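You operate a simulated robot arm through the tools that you are given. There is no shell and no other tool.

You run a simulated robot arm. Do the job below in one go: nothing can be reset, and whatever is moved stays where it is left.

TASK
Do the cabinet check: lamp test, start and stop in HAND, then AUTO.
Fine: hold lamp test at least two seconds; selector to HAND, start once, stop once, selector to AUTO, in that order; leave the emergency button and the door latch alone.

The check looks at the end state, three seconds after you hand in, the way a careful person would. Anything else that was tipped, shoved, dropped, spilled or broken makes it a failure.

THE ROBOT
A 7-joint arm with a three-finger gripper, fixed in place. Base frame: the origin is at the foot of the arm, x ahead of it, y to its left, z up. Lengths are in m, angles in rad, forces in N, time in s.
Its first joint turns from -2.897 to 2.897 rad. Payload 2.69 kg.
The tool frame sits at the grasp point between the pads (the TCP): z along the fingers, y along the line on which they close. The tips reach 0.03 m beyond it. The gripper opens to 0.128 m. The gripper's body begins 0.117 m behind the TCP.
Orientation is told as [roll, pitch, yaw] about the base's x, y, z axes, in that order, counted from this pose: with the fingers straight down and closing along the base's y, the tool's x points along the base's -x, its y along +y and its z along -z.

THE INTERFACE
- The arm moves only by the tool play_rows. Its argument "steps" is a list of rows, each a list of 2 entries, a list of its own where there are three numbers: the shift along the tool's x, y, z in m, then the turn, a rotation vector about the tool's x, y, z in rad. In form: [[[dx, dy, dz], [ax, ay, az]], ...]. A call has 1 to 20 rows; each row is the pose to reach, as a shift and turn from the pose commanded when the call began, along the tool's axes at that moment. "hand" is the gripper command, from -1 (shut) to 1 (fully open), values between in proportion, set as the call begins (left out, the last holds). A row lasts 0.2 s, in which the tool goes at most 0.05 m and 0.15 rad; a call with a longer step from one row to the next is refused whole, and so is a gripper value outside its range. A pose out of reach is approached as far as the arm can. The call stops where the force on the tool passes 40 N (or 10 N more than at its start, if that is more) or the arm is blocked; 0.2 s more then pass. Each finger halts on what it meets, pressing with about 21 N; the grip force reading is that of the motor and also rises with nothing between the fingers. The clock runs only during rows and for 0.2 s after the last one: add rows that repeat a pose to give the fingers time. It gives the time, the measured TCP pose, the force on the tool (base axes), the opening and the grip force at its end, in the units of the frame above (readings bear some noise), with the torque about the TCP (base axes, N m) and any sound that the robot's microphone picked up.
- Cameras (640 x 400 px; columns grow to the right, rows downward): "scene" is fixed at [0.0422, -0.4997, 1.7296]; the picture's right is [0.91, -0.41, 0.00], its down [-0.15, -0.34, -0.93] and it looks along [0.38, 0.85, -0.37] (base axes); focal length 359 px, centre (320, 200). "wrist" rides on the gripper at [0.058, 0.054, -0.131] in the tool frame; the picture's right is [-0.68, 0.74, 0.00], its down [-0.62, -0.56, -0.55] and it looks along [-0.40, -0.37, 0.84] (tool axes); focal length 234 px, centre (320, 200). There is no depth. A picture from a camera that has moved, and an enlarged one, comes with that camera's place and axes in the base frame and with its lens. The place of the scene camera against the robot may be out by one fixed shift of up to 0.018 m in any direction.
- get_image(camera): a new picture of that camera. It takes no simulated time.
- slide_trunk(by): slides the trunk up (or, below 0, down) by that many m; the arm rides with it, the base frame stays. It gives what a move gives, with no picture.
- close_up(camera, box): a new picture of the part [left, top, right, bottom] of that camera's present view, enlarged. It takes no simulated time.
- close_job(): hands the job in; it is judged then, once.

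Nothing tells you positions but the pictures and the camera data. Unless the task says otherwise, let go and move clear before handing in.

The tools are called after ">>>" as name(argument=value, ...) on one line, values as JSON. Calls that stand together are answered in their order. play_rows: Moves the arm, as the interface text tells. Its arguments: {"type":"object","properties":{"steps":{"type":"array"},"hand":{"type":"number"}},"required":["steps"]} The other tools are called the same way: slide_trunk (by) slides the trunk up or down; get_image (camera) takes a picture; close_up (camera, box) takes an enlarged picture of a part of a camera's view; close_job () hands the job in.

At the start:

```text
time_s: 0.0
tool_pos: [0.5703, 0.2633, 1.45]
tool_rot: [-0.001, 0.002, -0.001]
wrist_force: [0.9, -0.3, -0.4]
ft_torque: [0.0, 0.0, 0.01]
gripper_width: 0.1281
grasp_force: 0.1
trunk travel left (down, up): [-0.25, 0.1]
```

scene: 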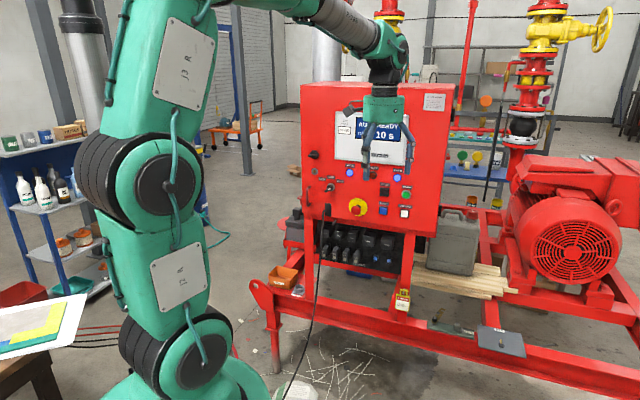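
wrist: 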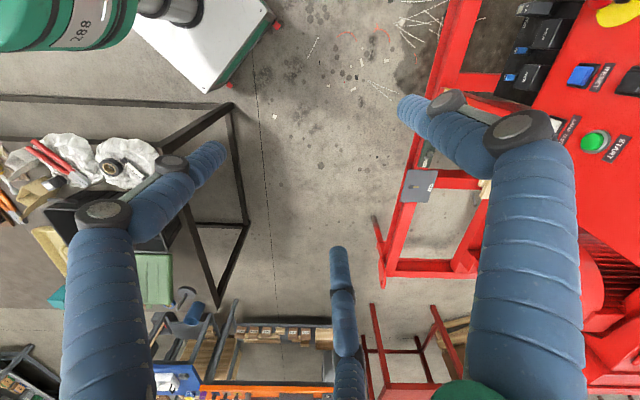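

I see a red control cabinet in front of the arm with buttons, a selector and an emergency stop. I'll take enlarged pictures to read the labels before moving anything.

>>> close_up(camera="scene", box=[290, 80, 450, 180])

>>> close_up(camera="scene", box=[300, 145, 430, 226])

>>> close_up(camera="wrist", box=[480, 0, 640, 200])

```text
4.00 times, centred on (370, 130) of scene
camera zoom: at [0.0422, -0.4997, 1.7296], right [0.91, -0.41, 0.0], down [-0.15, -0.34, -0.93], along [0.38, 0.85, -0.37], focal length 1436 px, centre (120, 480)
```

zoom: 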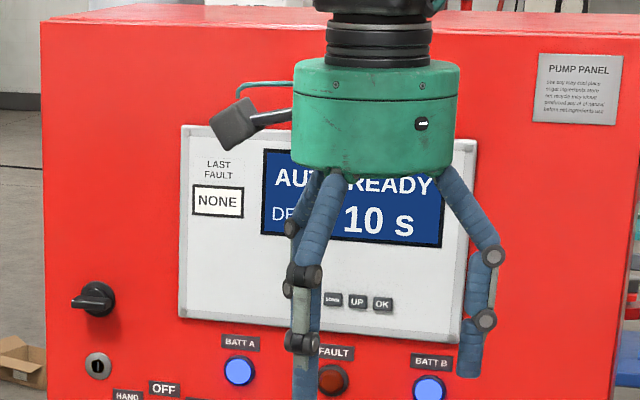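

```text
4.92 times, centred on (365, 186) of scene
camera zoom: at [0.0422, -0.4997, 1.7296], right [0.91, -0.41, 0.0], down [-0.15, -0.34, -0.93], along [0.38, 0.85, -0.37], focal length 1768 px, centre (98, 271)
```

zoom: 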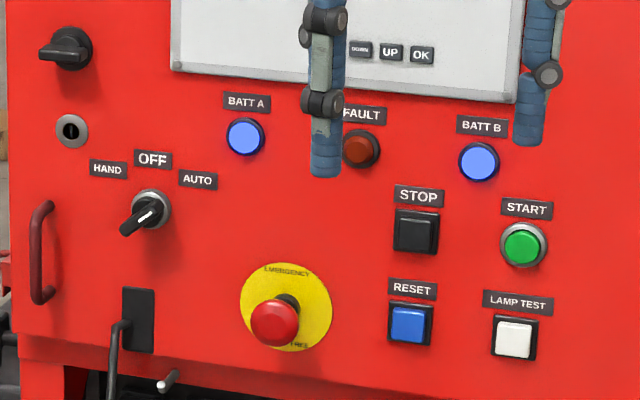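

```text
2.00 times, centred on (560, 100) of wrist
camera zoom: at [0.5111, 0.3166, 1.5809], right [0.68, 0.74, 0.0], down [0.62, -0.57, 0.55], along [0.4, -0.37, -0.84], focal length 468 px, centre (-160, 400)
```

zoom: 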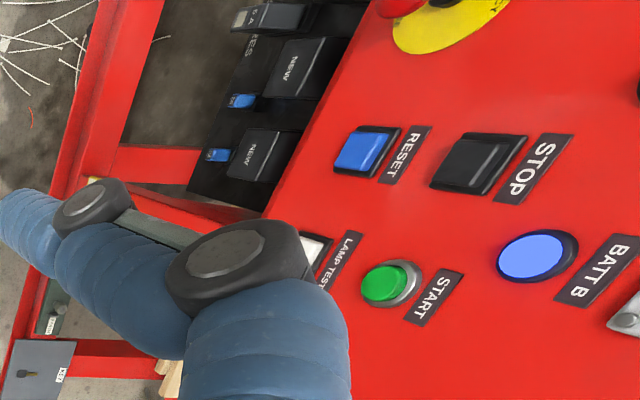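

The panel stands diagonally in front of the arm (normal about 45° between -x and -y), with START near [0.86, 0.53, 1.25]. I'll zoom in further on the selector and buttons to see the selector's current position.

>>> close_up(camera="scene", box=[312, 172, 352, 197])

>>> close_up(camera="scene", box=[370, 175, 418, 221])

>>> close_up(camera="scene", box=[300, 175, 370, 225])

```text
16.00 times, centred on (332, 184) of scene
camera zoom: at [0.0422, -0.4997, 1.7296], right [0.91, -0.41, 0.0], down [-0.15, -0.34, -0.93], along [0.38, 0.85, -0.37], focal length 5745 px, centre (128, 448)
```

zoom: 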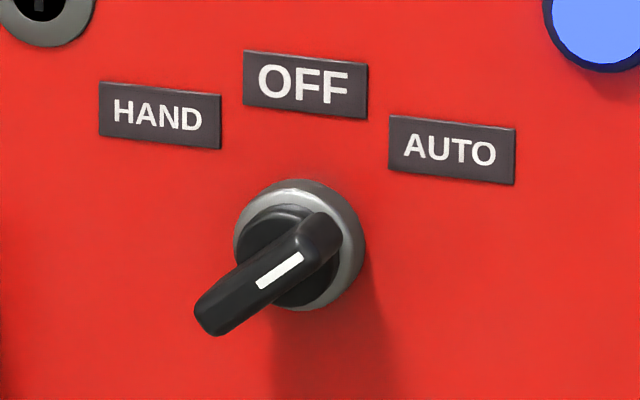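

```text
8.70 times, centred on (394, 198) of scene
camera zoom: at [0.0422, -0.4997, 1.7296], right [0.91, -0.41, 0.0], down [-0.15, -0.34, -0.93], along [0.38, 0.85, -0.37], focal length 3122 px, centre (-324, 217)
```

zoom: 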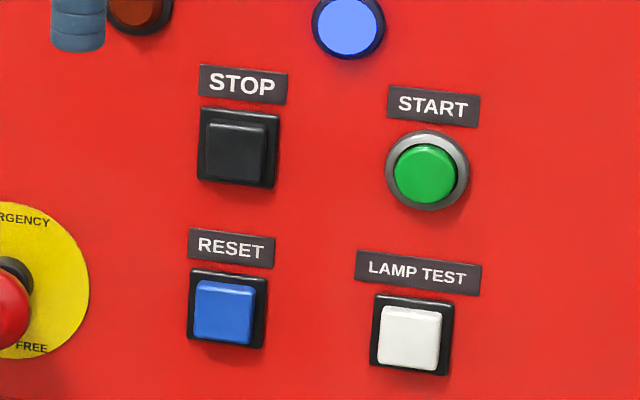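

```text
8.00 times, centred on (335, 200) of scene
camera zoom: at [0.0422, -0.4997, 1.7296], right [0.91, -0.41, 0.0], down [-0.15, -0.34, -0.93], along [0.38, 0.85, -0.37], focal length 2873 px, centre (200, 200)
```

zoom: 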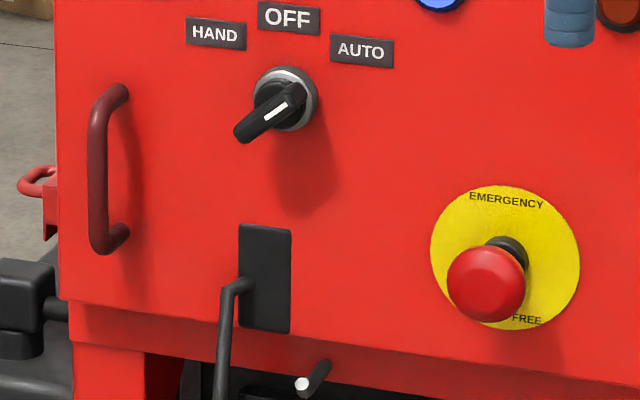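

The selector bar currently points at AUTO (and the display says AUTO READY), and the panel plane is about 0.97 m from the base along heading 46°. I'll turn the tool to point horizontally at the panel while staying well clear of it, so the wrist camera can measure the controls.

>>> play_rows(steps=[[[-0.0019, 0.0058, 0.0083], [-0.0527, -0.1231, -0.0527]], [[-0.0038, 0.0117, 0.0167], [-0.1054, -0.2461, -0.1054]], [[-0.0057, 0.0175, 0.025], [-0.1582, -0.3692, -0.1582]], [[-0.0077, 0.0233, 0.0333], [-0.2109, -0.4922, -0.2109]], [[-0.0096, 0.0292, 0.0417], [-0.2636, -0.6153, -0.2636]], [[-0.0115, 0.035, 0.05], [-0.3163, -0.7384, -0.3163]], [[-0.0134, 0.0408, 0.0583], [-0.369, -0.8614, -0.369]], [[-0.0153, 0.0467, 0.0667], [-0.4217, -0.9845, -0.4217]], [[-0.0173, 0.0525, 0.075], [-0.4745, -1.1075, -0.4745]], [[-0.0192, 0.0583, 0.0833], [-0.5272, -1.2306, -0.5272]], [[-0.0211, 0.0642, 0.0917], [-0.5799, -1.3536, -0.5799]], [[-0.023, 0.07, 0.1], [-0.6326, -1.4767, -0.6326]], [[-0.023, 0.07, 0.1], [-0.6326, -1.4767, -0.6326]]], hand=1)

```text
time_s: 2.8
tool_pos: [0.5925, 0.3324, 1.3501]
tool_rot: [-2.65, -1.57, -2.825]
wrist_force: [-0.6, 0.0, -0.1]
ft_torque: [-0.02, -0.01, 0.0]
gripper_width: 0.128
grasp_force: 0.0
trunk travel left (down, up): [-0.25, 0.1]
```

The tool should now point horizontally at the panel, about 0.3 m clear of it. I'll take pictures from both cameras to measure the controls.

>>> get_image(camera="wrist")

>>> get_image(camera="scene")

```text
taken
camera wrist: at [0.463, 0.2745, 1.2916], right [-0.53, 0.51, 0.68], down [0.03, -0.79, 0.62], along [0.84, 0.35, 0.41], focal length 234 px, centre (320, 200)
```

wrist: 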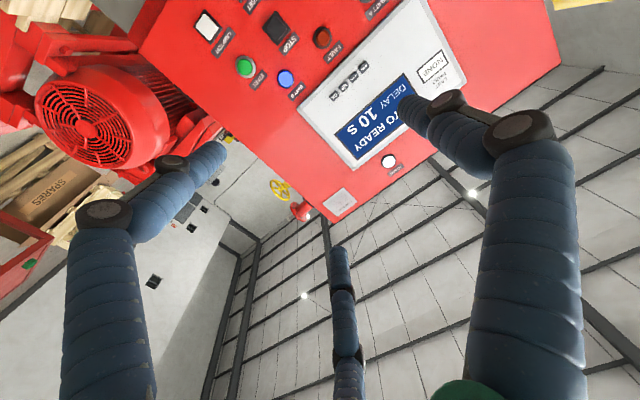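

```text
taken
```

scene: 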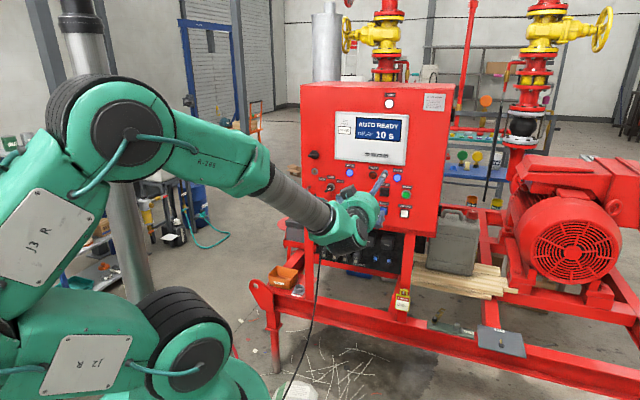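

The tool faces the panel now. I'll lower it to button height and go slightly nearer (still about 0.2 m clear), then measure from there.

>>> play_rows(steps=[[[0.03, 0, 0.02], [0, 0, 0]], [[0.06, 0, 0.04], [0, 0, 0]], [[0.09, 0, 0.05], [0, 0, 0]], [[0.12, 0, 0.05], [0, 0, 0]], [[0.12, 0, 0.05], [0, 0, 0]]], hand=-1)

>>> get_image(camera="wrist")

>>> get_image(camera="scene")

```text
time_s: 4.0
tool_pos: [0.6277, 0.3688, 1.2297]
tool_rot: [-0.559, -1.571, 1.366]
wrist_force: [0.1, 0.5, -0.8]
ft_torque: [0.02, -0.03, 0.01]
gripper_width: 0.0025
grasp_force: 20.9
trunk travel left (down, up): [-0.25, 0.1]
```

```text
taken
camera wrist: at [0.4983, 0.3109, 1.1715], right [-0.53, 0.51, 0.68], down [0.03, -0.79, 0.62], along [0.85, 0.35, 0.4], focal length 234 px, centre (320, 200)
```

wrist: 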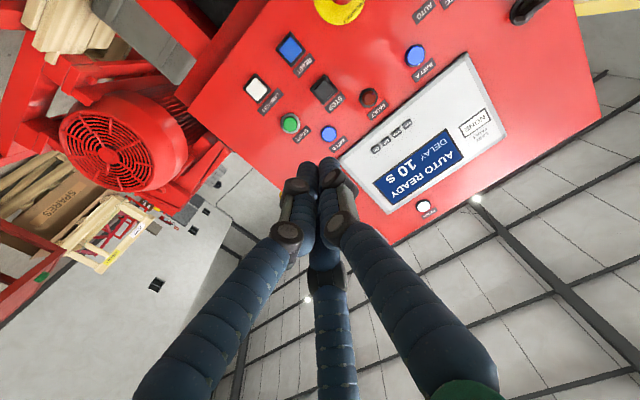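

```text
taken
```

scene: 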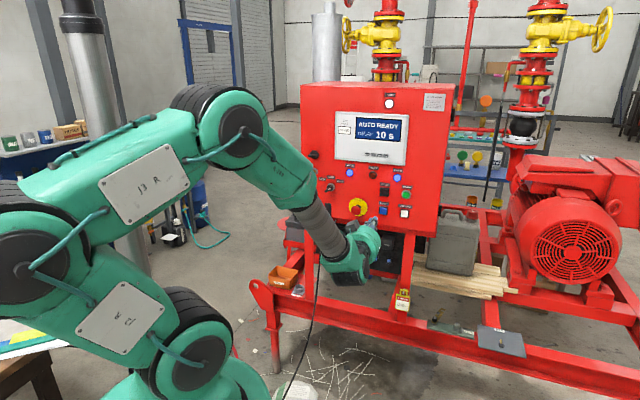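

I'm in front of the panel with fingers shut; the STOP, START, RESET and LAMP TEST buttons are in the wrist view. I'll enlarge both views to triangulate them.

>>> close_up(camera="wrist", box=[230, 20, 390, 160])

>>> close_up(camera="wrist", box=[300, 0, 560, 160])

>>> close_up(camera="scene", box=[340, 160, 430, 230])

>>> close_up(camera="scene", box=[296, 75, 456, 175])

```text
2.86 times, centred on (310, 90) of wrist
camera zoom: at [0.4983, 0.3109, 1.1715], right [-0.53, 0.51, 0.68], down [0.03, -0.79, 0.62], along [0.85, 0.35, 0.4], focal length 669 px, centre (349, 514)
```

zoom: 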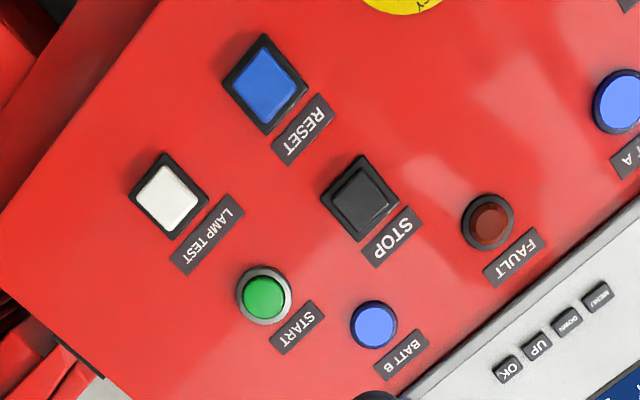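

```text
2.46 times, centred on (430, 80) of wrist
camera zoom: at [0.4983, 0.3109, 1.1715], right [-0.53, 0.51, 0.68], down [0.03, -0.79, 0.62], along [0.85, 0.35, 0.4], focal length 576 px, centre (49, 495)
```

zoom: 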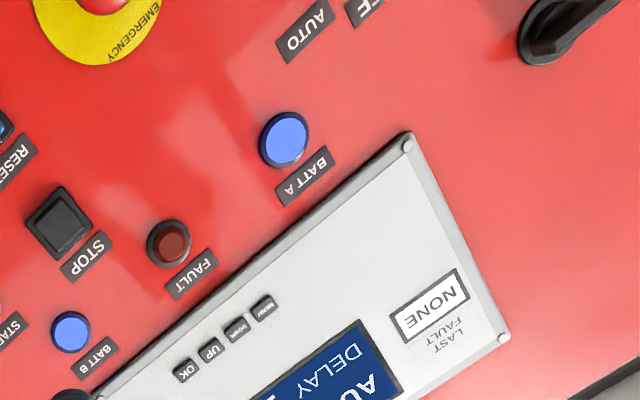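

```text
5.71 times, centred on (385, 195) of scene
camera zoom: at [0.0422, -0.4997, 1.7296], right [0.91, -0.41, 0.0], down [-0.15, -0.34, -0.93], along [0.38, 0.85, -0.37], focal length 2052 px, centre (-51, 229)
```

zoom: 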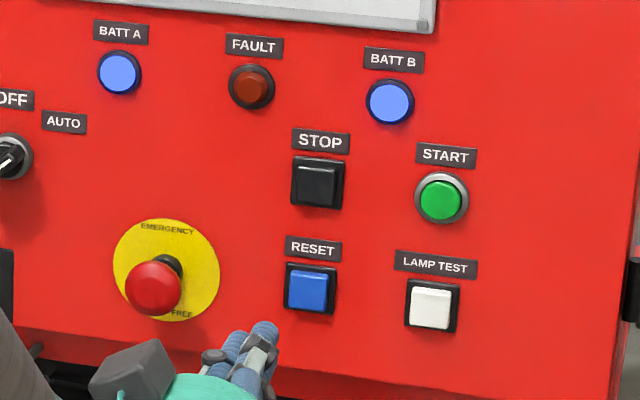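

```text
4.00 times, centred on (376, 125) of scene
camera zoom: at [0.0422, -0.4997, 1.7296], right [0.91, -0.41, 0.0], down [-0.15, -0.34, -0.93], along [0.38, 0.85, -0.37], focal length 1436 px, centre (96, 500)
```

zoom: 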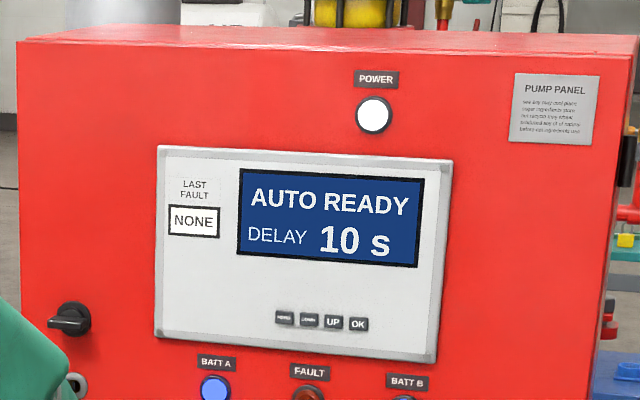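

From two wrist views I put the button faces about 0.30 m ahead of the TCP (START ≈ h 0.266, z 1.223; LAMP TEST straight below at z ≈ 1.145). I'll move to a stand-off about 8 cm in front of LAMP TEST and re-measure.

>>> play_rows(steps=[[[0.017, -0.0134, 0.034], [0, 0, 0]], [[0.034, -0.0268, 0.068], [0, 0, 0]], [[0.051, -0.0402, 0.102], [0, 0, 0]], [[0.068, -0.0536, 0.136], [0, 0, 0]], [[0.085, -0.067, 0.17], [0, 0, 0]], [[0.085, -0.067, 0.18], [0, 0, 0]], [[0.085, -0.067, 0.18], [0, 0, 0]]], hand=-1)

>>> get_image(camera="wrist")

>>> close_up(camera="scene", box=[340, 160, 430, 230])

```text
time_s: 5.6
tool_pos: [0.7994, 0.4524, 1.146]
tool_rot: [-2.03, -1.571, 2.84]
wrist_force: [0.3, -0.9, -0.4]
ft_torque: [-0.03, 0.03, 0.0]
gripper_width: 0.0025
grasp_force: 20.9
trunk travel left (down, up): [-0.25, 0.1]
```

```text
taken
camera wrist: at [0.6702, 0.3948, 1.0871], right [-0.53, 0.51, 0.68], down [0.03, -0.79, 0.62], along [0.85, 0.35, 0.4], focal length 234 px, centre (320, 200)
```

wrist: 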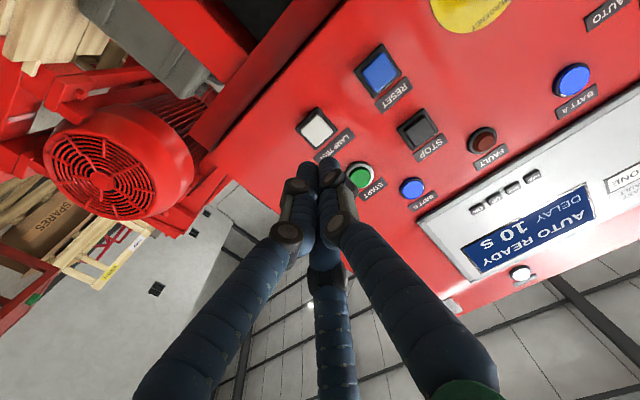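

```text
5.71 times, centred on (385, 195) of scene
camera zoom: at [0.0422, -0.4997, 1.7296], right [0.91, -0.41, 0.0], down [-0.15, -0.34, -0.93], along [0.38, 0.85, -0.37], focal length 2052 px, centre (-51, 229)
```

zoom: 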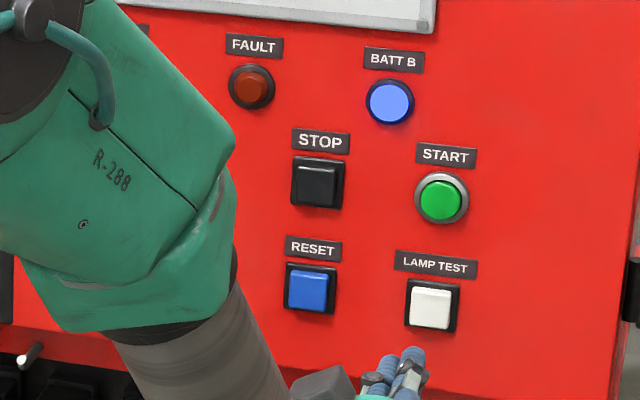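

The fingertips are now a few cm in front of LAMP TEST. I'll enlarge the wrist view to check the alignment of the tool axis with the button.

>>> close_up(camera="wrist", box=[280, 80, 440, 200])

>>> close_up(camera="scene", box=[380, 195, 420, 230])

```text
3.33 times, centred on (360, 140) of wrist
camera zoom: at [0.6702, 0.3948, 1.0871], right [-0.53, 0.51, 0.68], down [0.03, -0.79, 0.62], along [0.85, 0.35, 0.4], focal length 781 px, centre (187, 400)
```

zoom: 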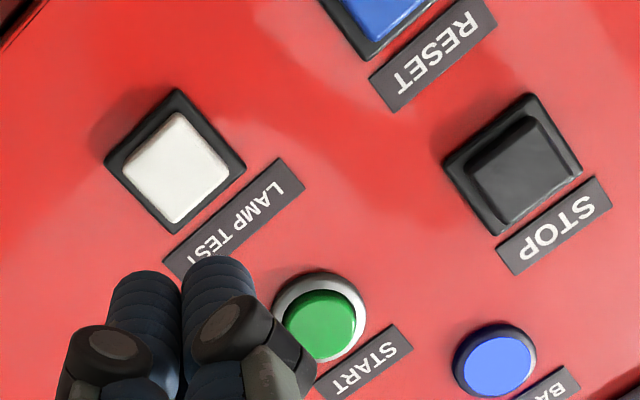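

```text
11.43 times, centred on (400, 212) of scene
camera zoom: at [0.0422, -0.4997, 1.7296], right [0.91, -0.41, 0.0], down [-0.15, -0.34, -0.93], along [0.38, 0.85, -0.37], focal length 4104 px, centre (-594, 57)
```

zoom: 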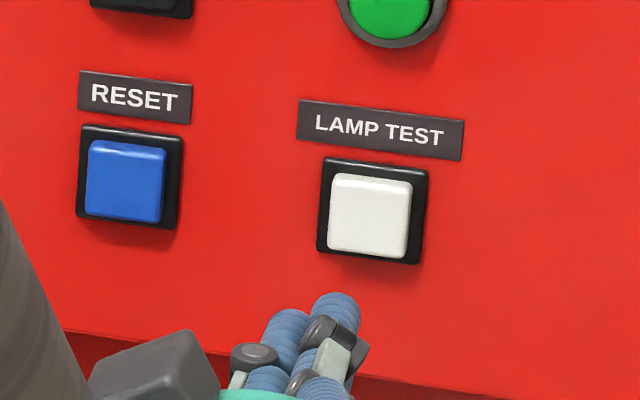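

LAMP TEST lies almost exactly on the tool axis (about 2 mm low), with the cap about 0.098 m beyond the fingertips. I'll correct 2 mm down and advance to about 2.5 cm from it.

>>> play_rows(steps=[[[0.002, 0, 0.025], [0, 0, 0]], [[0.002, 0, 0.05], [0, 0, 0]], [[0.002, 0, 0.07], [0, 0, 0]], [[0.002, 0, 0.07], [0, 0, 0]]], hand=-1)

>>> close_up(camera="wrist", box=[260, 100, 420, 200])

>>> close_up(camera="scene", box=[380, 195, 420, 230])

```text
time_s: 6.6
tool_pos: [0.849, 0.5055, 1.1429]
tool_rot: [-0.342, -1.571, 1.151]
wrist_force: [-0.1, 0.1, 0.0]
ft_torque: [-0.01, 0.03, 0.0]
gripper_width: 0.0025
grasp_force: 21.0
trunk travel left (down, up): [-0.25, 0.1]
```

```text
4.00 times, centred on (340, 150) of wrist
camera zoom: at [0.7194, 0.4465, 1.0847], right [-0.53, 0.51, 0.68], down [0.03, -0.79, 0.62], along [0.85, 0.35, 0.4], focal length 937 px, centre (240, 400)
```

zoom: 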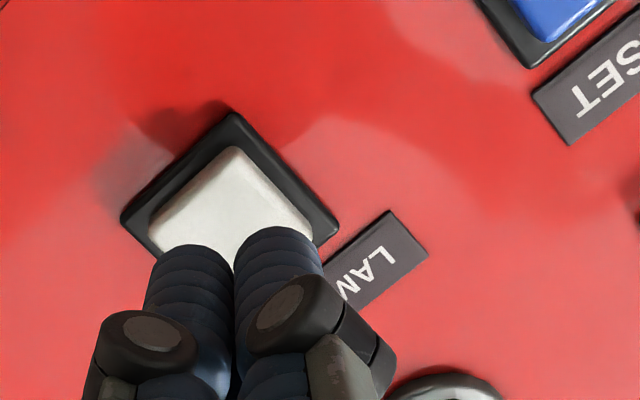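

```text
11.43 times, centred on (400, 212) of scene
camera zoom: at [0.0422, -0.4997, 1.7296], right [0.91, -0.41, 0.0], down [-0.15, -0.34, -0.93], along [0.38, 0.85, -0.37], focal length 4104 px, centre (-594, 57)
```

zoom: 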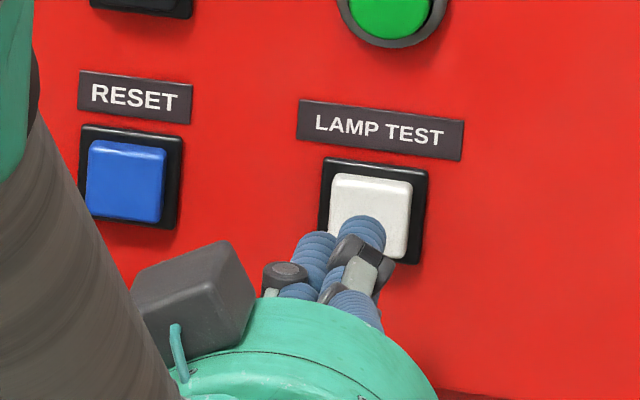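

The fingertips are centred on the white cap with about 2.5 cm to go. I'll advance slowly and watch the force and the microphone.

>>> play_rows(steps=[[[0.0, 0, 0.006], [0, 0, 0]], [[0.0, 0, 0.012], [0, 0, 0]], [[0.0, 0, 0.018], [0, 0, 0]], [[0.0, 0, 0.018], [0, 0, 0]]], hand=-1)

>>> close_up(camera="wrist", box=[260, 100, 420, 200])

>>> close_up(camera="scene", box=[380, 195, 420, 230])

```text
time_s: 7.6
tool_pos: [0.8603, 0.5166, 1.1429]
tool_rot: [-0.99, -1.573, 1.796]
wrist_force: [0.3, 0.2, -0.6]
ft_torque: [0.0, -0.01, 0.01]
gripper_width: 0.0025
grasp_force: 21.3
trunk travel left (down, up): [-0.25, 0.1]
```

```text
4.00 times, centred on (340, 150) of wrist
camera zoom: at [0.7314, 0.4592, 1.0844], right [-0.53, 0.51, 0.68], down [0.03, -0.79, 0.62], along [0.85, 0.35, 0.4], focal length 937 px, centre (240, 400)
```

zoom: 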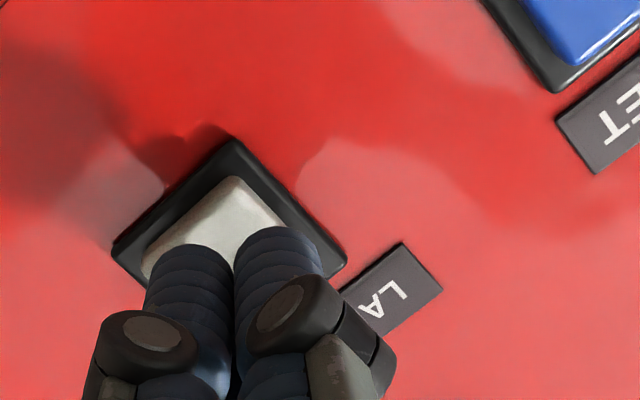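

```text
11.43 times, centred on (400, 212) of scene
camera zoom: at [0.0422, -0.4997, 1.7296], right [0.91, -0.41, 0.0], down [-0.15, -0.34, -0.93], along [0.38, 0.85, -0.37], focal length 4104 px, centre (-594, 57)
```

zoom: 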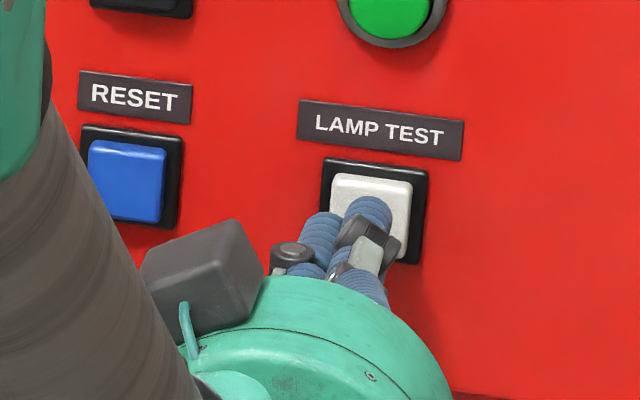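

The tool axis is centred on the cap within about 2 mm and the gap is roughly 6–15 mm. I'll creep forward in small steps until I feel the button.

>>> play_rows(steps=[[[0.0, -0.001, 0.003], [0, 0, 0]], [[0.0, -0.001, 0.006], [0, 0, 0]], [[0.0, -0.001, 0.006], [0, 0, 0]]], hand=-1)

```text
time_s: 8.4
tool_pos: [0.8647, 0.5213, 1.1425]
tool_rot: [-0.655, -1.571, 1.465]
wrist_force: [-0.9, -0.4, 0.4]
ft_torque: [0.04, 0.02, -0.03]
gripper_width: 0.0023
grasp_force: 21.1
trunk travel left (down, up): [-0.25, 0.1]
```

No contact yet (only noise in the force). I'll creep on.

>>> play_rows(steps=[[[0.0, 0, 0.002], [0, 0, 0]], [[0.0, 0, 0.004], [0, 0, 0]], [[0.0, 0, 0.004], [0, 0, 0]]], hand=-1)

>>> close_up(camera="wrist", box=[260, 100, 420, 200])

>>> close_up(camera="scene", box=[380, 195, 420, 230])

```text
time_s: 9.2
tool_pos: [0.8677, 0.5233, 1.1423]
tool_rot: [-0.456, -1.57, 1.263]
wrist_force: [0.4, 0.5, 0.0]
ft_torque: [0.02, 0.04, 0.0]
gripper_width: 0.0023
grasp_force: 20.9
trunk travel left (down, up): [-0.25, 0.1]
```

```text
4.00 times, centred on (340, 150) of wrist
camera zoom: at [0.7389, 0.4653, 1.0842], right [-0.53, 0.51, 0.68], down [0.03, -0.79, 0.62], along [0.85, 0.35, 0.4], focal length 937 px, centre (240, 400)
```

zoom: 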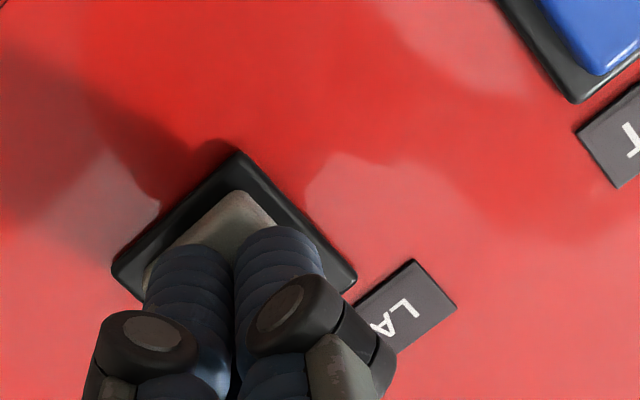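

```text
11.43 times, centred on (400, 212) of scene
camera zoom: at [0.0422, -0.4997, 1.7296], right [0.91, -0.41, 0.0], down [-0.15, -0.34, -0.93], along [0.38, 0.85, -0.37], focal length 4104 px, centre (-594, 57)
```

zoom: 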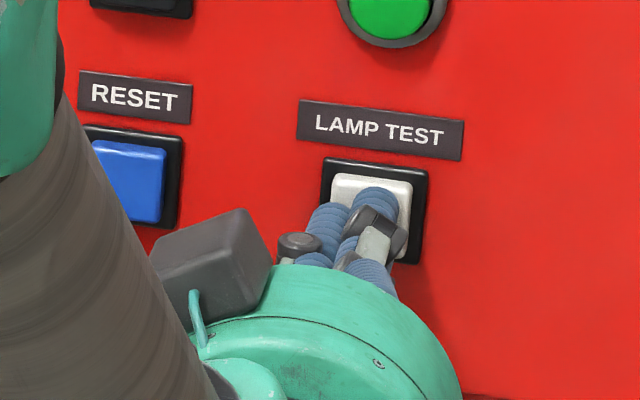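

The tips are shading the cap now, nearly touching. I continue in 2 mm rows.

>>> play_rows(steps=[[[0.0, 0, 0.002], [0, 0, 0]], [[0.0, 0, 0.004], [0, 0, 0]], [[0.0, 0, 0.004], [0, 0, 0]]], hand=-1)

```text
time_s: 10.0
tool_pos: [0.8709, 0.5263, 1.1431]
tool_rot: [-0.896, -1.57, 1.703]
wrist_force: [-0.4, -1.6, 0.4]
ft_torque: [-0.01, 0.01, -0.01]
gripper_width: 0.0022
grasp_force: 21.0
trunk travel left (down, up): [-0.25, 0.1]
```

A hint of contact (about 1.4 N). I press a little further in 1 mm rows.

>>> play_rows(steps=[[[0.0, 0, 0.001], [0, 0, 0]], [[0.0, 0, 0.002], [0, 0, 0]], [[0.0, 0, 0.002], [0, 0, 0]]], hand=-1)

>>> get_image(camera="scene")

>>> close_up(camera="wrist", box=[260, 100, 420, 200])

```text
time_s: 10.8
tool_pos: [0.8711, 0.5271, 1.1438]
tool_rot: [0.055, -1.57, 0.753]
wrist_force: [-1.1, -2.8, -0.5]
ft_torque: [0.01, 0.0, -0.07]
gripper_width: 0.0023
grasp_force: 21.2
trunk travel left (down, up): [-0.25, 0.1]
heard: click
```

```text
taken
```

scene: 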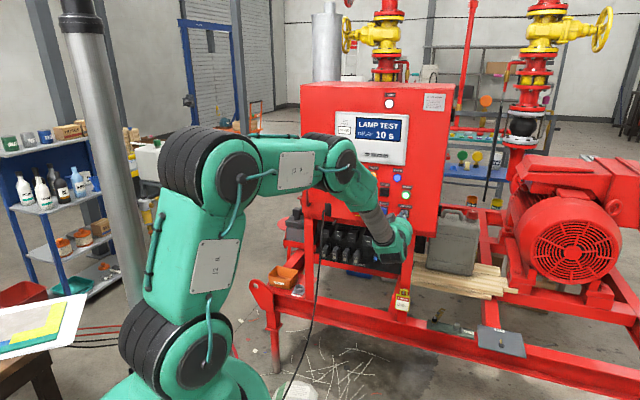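

```text
4.00 times, centred on (340, 150) of wrist
camera zoom: at [0.743, 0.4696, 1.0845], right [-0.53, 0.51, 0.68], down [0.03, -0.79, 0.62], along [0.85, 0.35, 0.4], focal length 937 px, centre (240, 400)
```

zoom: 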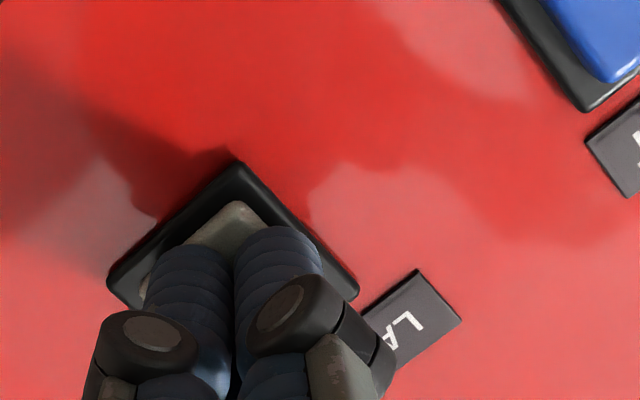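

The button clicked and the display reads LAMP TEST. I'll press 1.5 mm further for a firm hold and keep it for nearly 4 seconds.

>>> play_rows(steps=[[[0, 0, 0.0015], [0, 0, 0]], [[0, 0, 0.0015], [0, 0, 0]], [[0, 0, 0.0015], [0, 0, 0]], [[0, 0, 0.0015], [0, 0, 0]], [[0, 0, 0.0015], [0, 0, 0]], [[0, 0, 0.0015], [0, 0, 0]], [[0, 0, 0.0015], [0, 0, 0]], [[0, 0, 0.0015], [0, 0, 0]], [[0, 0, 0.0015], [0, 0, 0]], [[0, 0, 0.0015], [0, 0, 0]], [[0, 0, 0.0015], [0, 0, 0]], [[0, 0, 0.0015], [0, 0, 0]], [[0, 0, 0.0015], [0, 0, 0]], [[0, 0, 0.0015], [0, 0, 0]], [[0, 0, 0.0015], [0, 0, 0]], [[0, 0, 0.0015], [0, 0, 0]], [[0, 0, 0.0015], [0, 0, 0]], [[0, 0, 0.0015], [0, 0, 0]]], hand=-1)

>>> close_up(camera="scene", box=[296, 75, 456, 225])

```text
time_s: 14.6
tool_pos: [0.8727, 0.5286, 1.1426]
tool_rot: [-1.967, -1.572, 2.778]
wrist_force: [-4.4, -3.6, -0.4]
ft_torque: [0.02, 0.02, -0.03]
gripper_width: 0.0024
grasp_force: 21.1
trunk travel left (down, up): [-0.25, 0.1]
```

```text
2.67 times, centred on (376, 150) of scene
camera zoom: at [0.0422, -0.4997, 1.7296], right [0.91, -0.41, 0.0], down [-0.15, -0.34, -0.93], along [0.38, 0.85, -0.37], focal length 958 px, centre (171, 333)
```

zoom: 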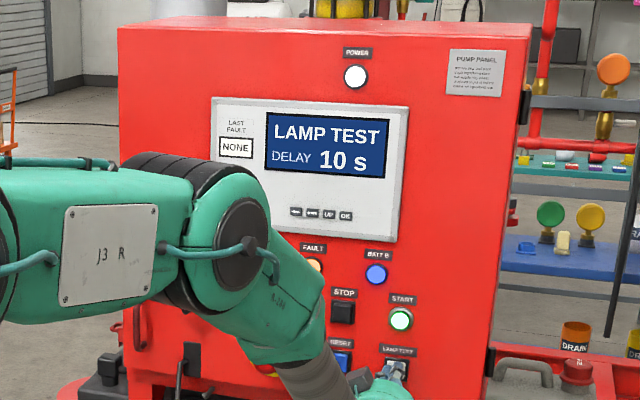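

Lamp test was held over 4 s and all lamps lit. Now I back straight off about 13 cm, then shift left to stand off in front of the selector (estimated h ≈ -0.046, z ≈ 1.213), passing well in front of the emergency button.

>>> play_rows(steps=[[[0, 0, -0.02], [0, 0, 0]], [[0, 0, -0.06], [0, 0, 0]], [[0, 0, -0.1], [0, 0, 0]], [[0, 0, -0.14], [0, 0, 0]], [[0, 0, -0.16], [0, 0, 0]], [[0, 0, -0.16], [0, 0, 0]]], hand=-1)

>>> close_up(camera="scene", box=[296, 75, 456, 225])

```text
time_s: 16.0
tool_pos: [0.7627, 0.4129, 1.1438]
tool_rot: [-2.506, -1.571, -2.966]
wrist_force: [-0.1, -0.6, 0.6]
ft_torque: [-0.04, 0.04, 0.04]
gripper_width: 0.0024
grasp_force: 21.2
trunk travel left (down, up): [-0.25, 0.1]
```

```text
2.67 times, centred on (376, 150) of scene
camera zoom: at [0.0422, -0.4997, 1.7296], right [0.91, -0.41, 0.0], down [-0.15, -0.34, -0.93], along [0.38, 0.85, -0.37], focal length 958 px, centre (171, 333)
```

zoom: 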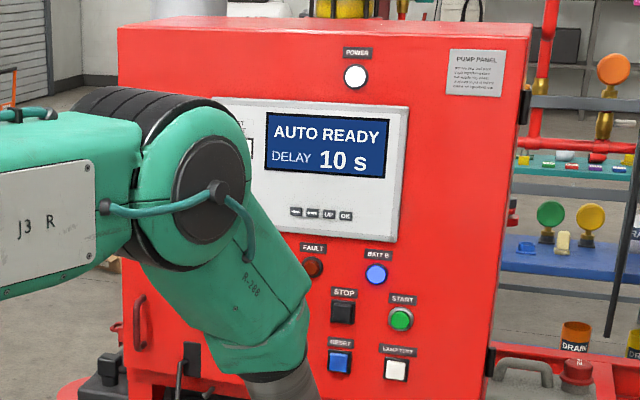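

Display is back to AUTO READY. Now I move left to the selector stand-off and roll the tool +45° so the fingers will close across the selector bar.

>>> play_rows(steps=[[[-0.008, 0.038, -0.01], [0, 0, 0.098]], [[-0.017, 0.077, -0.02], [0, 0, 0.196]], [[-0.026, 0.116, -0.02], [0, 0, 0.294]], [[-0.035, 0.155, -0.02], [0, 0, 0.392]], [[-0.043, 0.194, -0.02], [0, 0, 0.49]], [[-0.052, 0.233, -0.02], [0, 0, 0.588]], [[-0.06, 0.272, -0.02], [0, 0, 0.686]], [[-0.069, 0.311, -0.02], [0, 0, 0.785]], [[-0.069, 0.313, -0.02], [0, 0, 0.785]], [[-0.069, 0.313, -0.02], [0, 0, 0.785]]], hand=-0.2)

>>> get_image(camera="wrist")

>>> get_image(camera="scene")

```text
time_s: 18.2
tool_pos: [0.5881, 0.5548, 1.2266]
tool_rot: [1.543, -0.785, -0.627]
wrist_force: [0.7, -0.1, 0.1]
ft_torque: [-0.04, 0.07, -0.04]
gripper_width: 0.0511
grasp_force: 0.2
out of reach, approached as far as the arm can: row 4, 5, 6, 7, 8, 9, 10
trunk travel left (down, up): [-0.25, 0.1]
```

```text
taken
camera wrist: at [0.4452, 0.4978, 1.2264], right [-0.02, 0.04, 1.0], down [0.34, -0.94, 0.05], along [0.94, 0.34, 0.01], focal length 234 px, centre (320, 200)
```

wrist: 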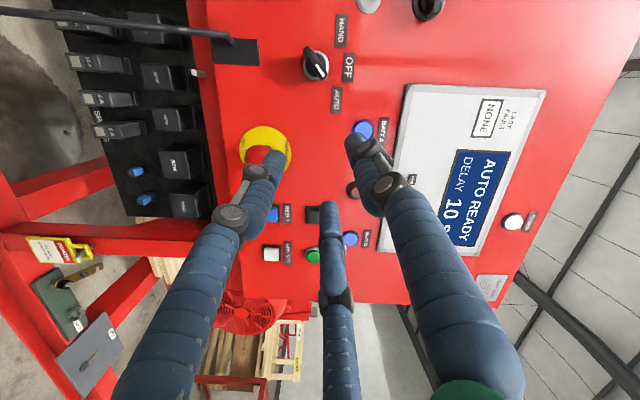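

```text
taken
```

scene: 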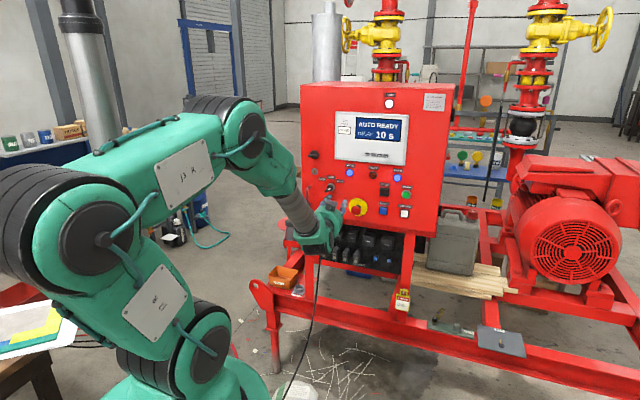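

The roll to +45° with this lateral shift ran out of reach partway (stopped at h ≈ 0.043). I'll roll back to 0 and see whether the selector position is reachable that way.

>>> play_rows(steps=[[[0, 0, 0], [0, 0, -0.13]], [[0, 0, 0], [0, 0, -0.26]], [[0, 0, 0], [0, 0, -0.39]], [[0, 0, 0], [0, 0, -0.52]], [[0, 0, 0], [0, 0, -0.65]], [[0, 0, 0], [0, 0, -0.785]], [[0, 0, 0], [0, 0, -0.785]], [[0, 0, 0], [0, 0, -0.785]]], hand=-0.2)

>>> get_image(camera="scene")

>>> get_image(camera="wrist")

```text
time_s: 20.0
tool_pos: [0.5884, 0.5549, 1.2256]
tool_rot: [0.01, -1.553, 0.915]
wrist_force: [0.3, -1.0, -0.7]
ft_torque: [0.05, 0.0, 0.0]
gripper_width: 0.0511
grasp_force: 0.1
trunk travel left (down, up): [-0.25, 0.1]
```

```text
taken
```

scene: 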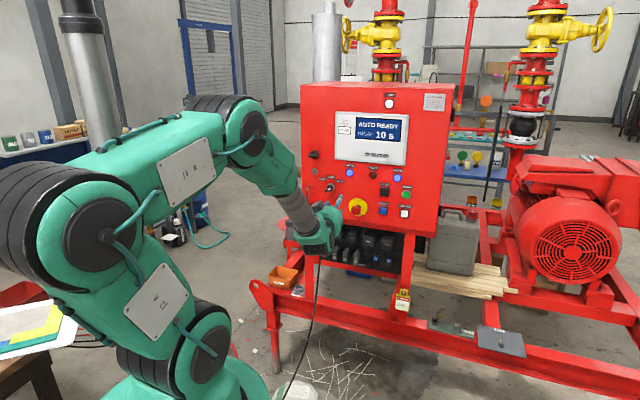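

```text
taken
camera wrist: at [0.4662, 0.4815, 1.1702], right [-0.58, 0.45, 0.68], down [0.13, -0.77, 0.63], along [0.8, 0.45, 0.39], focal length 234 px, centre (320, 200)
```

wrist: 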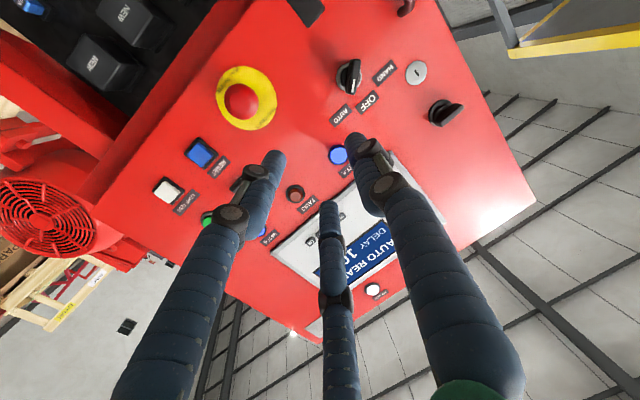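

Roll 0 works, though the tool heading slipped about 6°. I'll try moving to the selector stand-off with roll 0, correcting the heading.

>>> play_rows(steps=[[[0.003, 0.022, 0.0], [0.027, 0, 0]], [[0.006, 0.045, 0.0], [0.054, 0, 0]], [[0.009, 0.067, 0.0], [0.08, 0, 0]], [[0.012, 0.089, 0.0025], [0.107, 0, 0]], [[0.012, 0.089, 0.0025], [0.107, 0, 0]], [[0.012, 0.089, 0.0025], [0.107, 0, 0]]], hand=-0.2)

>>> get_image(camera="wrist")

>>> get_image(camera="scene")

```text
time_s: 21.4
tool_pos: [0.5883, 0.5547, 1.2262]
tool_rot: [0.048, -1.551, 0.879]
wrist_force: [-0.3, 0.3, -0.1]
ft_torque: [0.04, -0.01, -0.04]
gripper_width: 0.0512
grasp_force: 0.1
out of reach, approached as far as the arm can: row 1, 2, 3, 4, 5, 6
trunk travel left (down, up): [-0.25, 0.1]
```

```text
taken
camera wrist: at [0.4661, 0.4815, 1.1703], right [-0.58, 0.45, 0.68], down [0.13, -0.77, 0.63], along [0.8, 0.45, 0.39], focal length 234 px, centre (320, 200)
```

wrist: 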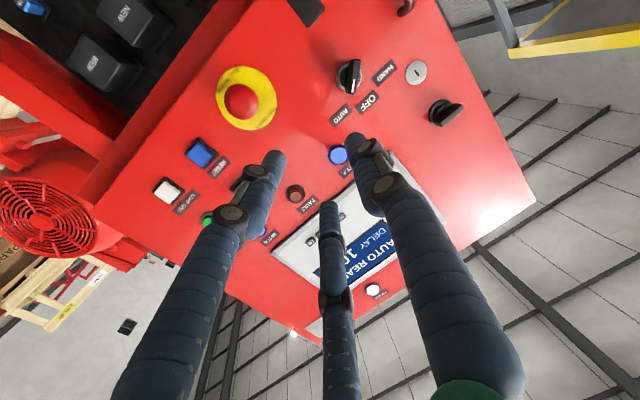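

```text
taken
```

scene: 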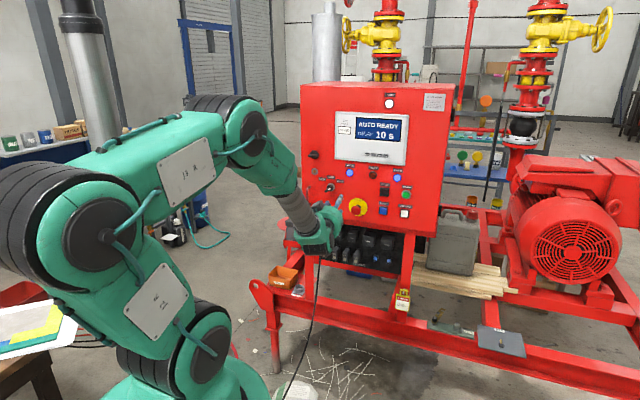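

The arm is at a joint limit when it is folded this close, so I need a different posture. Before sliding the trunk I'll look at the surroundings, including the black cable hanging below the panel.

>>> close_up(camera="scene", box=[250, 180, 410, 400])

>>> close_up(camera="wrist", box=[180, 0, 500, 200])

>>> close_up(camera="scene", box=[0, 80, 340, 400])

```text
1.82 times, centred on (330, 290) of scene
camera zoom: at [0.0422, -0.4997, 1.7296], right [0.91, -0.41, 0.0], down [-0.15, -0.34, -0.93], along [0.38, 0.85, -0.37], focal length 653 px, centre (302, 36)
```

zoom: 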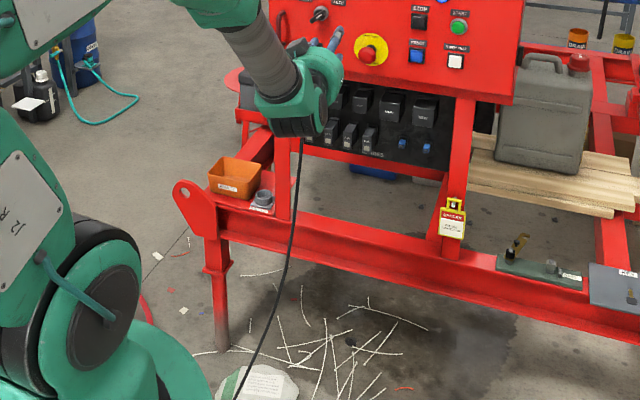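

```text
2.00 times, centred on (340, 100) of wrist
camera zoom: at [0.4661, 0.4815, 1.1703], right [-0.58, 0.45, 0.68], down [0.13, -0.77, 0.63], along [0.8, 0.45, 0.39], focal length 468 px, centre (280, 400)
```

zoom: 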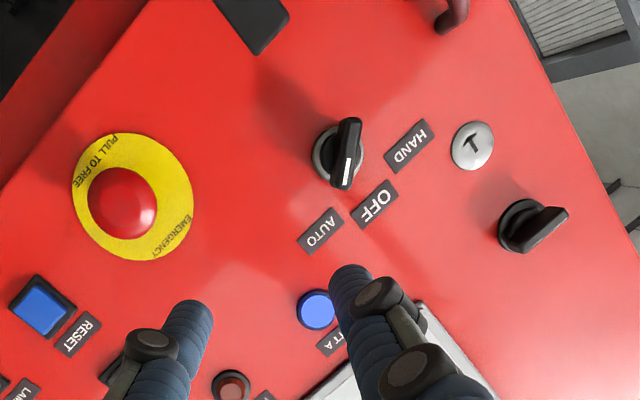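

```text
1.25 times, centred on (170, 240) of scene
camera zoom: at [0.0422, -0.4997, 1.7296], right [0.91, -0.41, 0.0], down [-0.15, -0.34, -0.93], along [0.38, 0.85, -0.37], focal length 449 px, centre (508, 150)
```

zoom: 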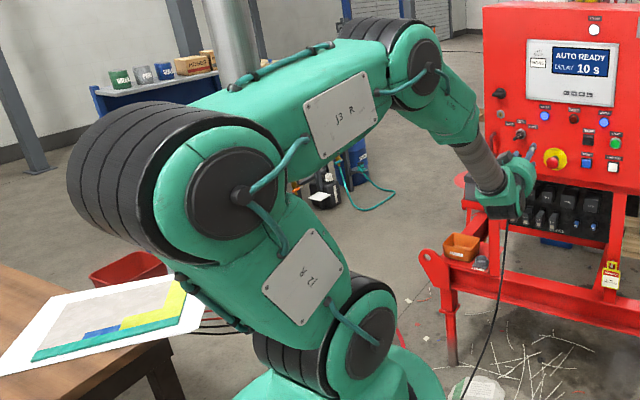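

A wrist-roll joint appears to be at its limit when the hand heading approaches the radial direction; lowering the trunk should flatten the last link and ease that. The hand is 0.15 m in front of everything on the panel, so a 0.15 m drop is clear.

>>> slide_trunk(by=-0.15)

>>> get_image(camera="scene")

```text
time_s: 23.1
tool_pos: [0.5876, 0.5558, 1.0755]
tool_rot: [0.044, -1.551, 0.881]
wrist_force: [-0.4, -0.1, 0.6]
ft_torque: [-0.05, -0.02, -0.01]
gripper_width: 0.0512
grasp_force: 0.0
trunk travel left (down, up): [-0.1, 0.25]
```

```text
taken
```

scene: 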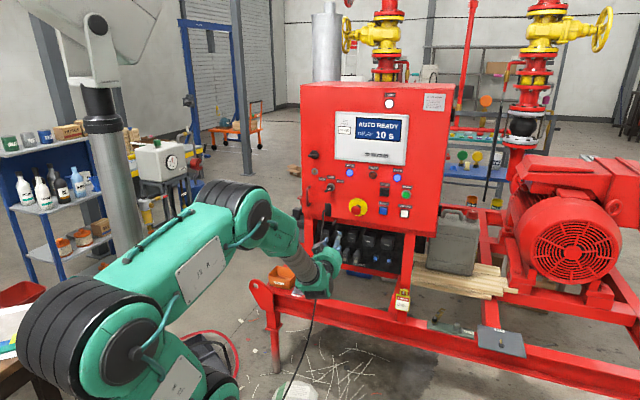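

The trunk is down 0.15 m. Now I raise the hand back to selector height in place.

>>> play_rows(steps=[[[-0.035, 0, 0], [0, 0, 0]], [[-0.07, 0, 0], [0, 0, 0]], [[-0.105, 0, 0], [0, 0, 0]], [[-0.14, 0, 0], [0, 0, 0]], [[-0.14, 0, 0], [0, 0, 0]]], hand=-0.2)

>>> get_image(camera="scene")

```text
time_s: 24.4
tool_pos: [0.5901, 0.5568, 1.2169]
tool_rot: [0.045, -1.551, 0.88]
wrist_force: [0.0, -0.3, -0.2]
ft_torque: [0.0, 0.02, 0.01]
gripper_width: 0.0511
grasp_force: 0.0
trunk travel left (down, up): [-0.1, 0.25]
```

```text
taken
```

scene: 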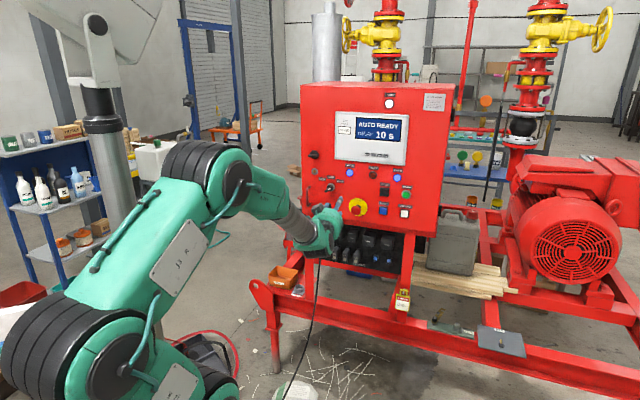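

The last link is flatter now. I retry moving left to the selector stand-off with the heading squared to the panel.

>>> play_rows(steps=[[[0, 0.0215, 0.0075], [0.029, -0.005, 0]], [[0, 0.043, 0.015], [0.058, -0.01, 0]], [[0, 0.0646, 0.0225], [0.086, -0.015, 0]], [[0, 0.0861, 0.03], [0.115, -0.02, 0]], [[0, 0.0861, 0.03], [0.115, -0.02, 0]], [[0, 0.0861, 0.03], [0.115, -0.02, 0]]], hand=-0.2)

>>> get_image(camera="scene")

>>> get_image(camera="wrist")

```text
time_s: 25.8
tool_pos: [0.5867, 0.5759, 1.2243]
tool_rot: [0.034, -1.552, 0.874]
wrist_force: [0.2, -1.3, 0.0]
ft_torque: [-0.02, -0.02, -0.03]
gripper_width: 0.0513
grasp_force: 0.1
out of reach, approached as far as the arm can: row 1, 2, 3, 4, 5, 6
trunk travel left (down, up): [-0.1, 0.25]
```

```text
taken
```

scene: 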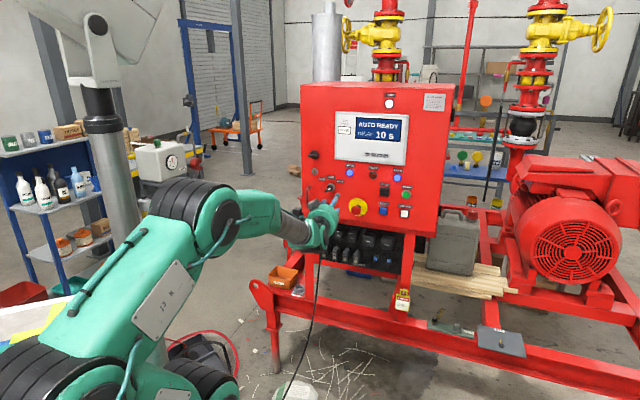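

```text
taken
camera wrist: at [0.4627, 0.5047, 1.1685], right [-0.57, 0.46, 0.68], down [0.11, -0.77, 0.63], along [0.81, 0.44, 0.39], focal length 234 px, centre (320, 200)
```

wrist: 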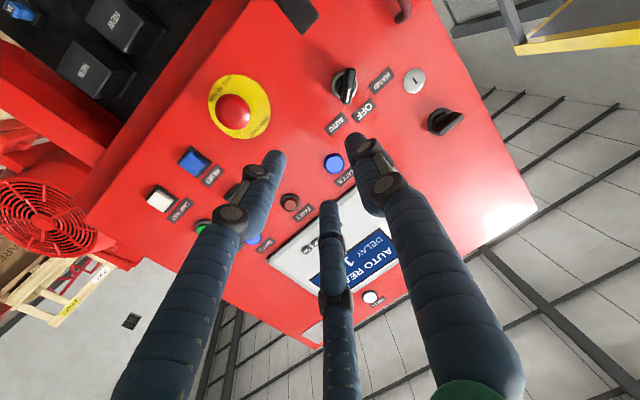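

The posture improved a bit (last link is now nearly level with the hand). I'll lower the trunk the remaining 0.1 m and raise the hand again, so the last link slopes upward and the roll joint frees itself.

>>> slide_trunk(by=-0.1)

>>> play_rows(steps=[[[-0.03, 0, 0], [0, 0, 0]], [[-0.06, 0, 0], [0, 0, 0]], [[-0.09, 0, 0], [0, 0, 0]], [[-0.11, 0, 0], [0, 0, 0]], [[-0.11, 0, 0], [0, 0, 0]]], hand=-0.2)

>>> get_image(camera="scene")

```text
time_s: 27.1
tool_pos: [0.5859, 0.5764, 1.1238]
tool_rot: [0.03, -1.552, 0.877]
wrist_force: [-0.1, 0.1, 0.8]
ft_torque: [-0.02, 0.06, 0.02]
gripper_width: 0.0515
grasp_force: 0.1
trunk travel left (down, up): [0.0, 0.35]
```

```text
time_s: 28.3
tool_pos: [0.5862, 0.5767, 1.2344]
tool_rot: [0.017, -1.552, 0.889]
wrist_force: [0.1, -0.3, 0.1]
ft_torque: [-0.03, -0.01, 0.03]
gripper_width: 0.0512
grasp_force: 0.0
trunk travel left (down, up): [0.0, 0.35]
```

```text
taken
```

scene: 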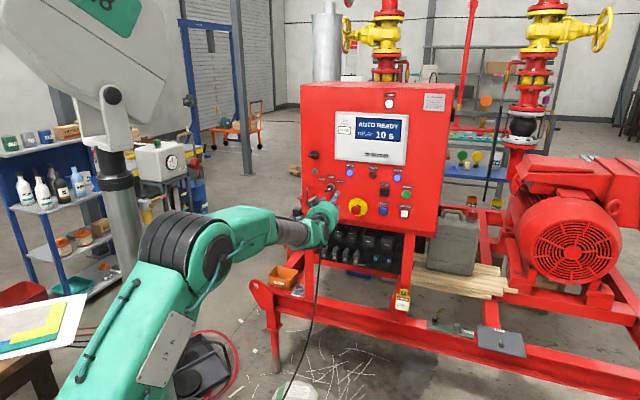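

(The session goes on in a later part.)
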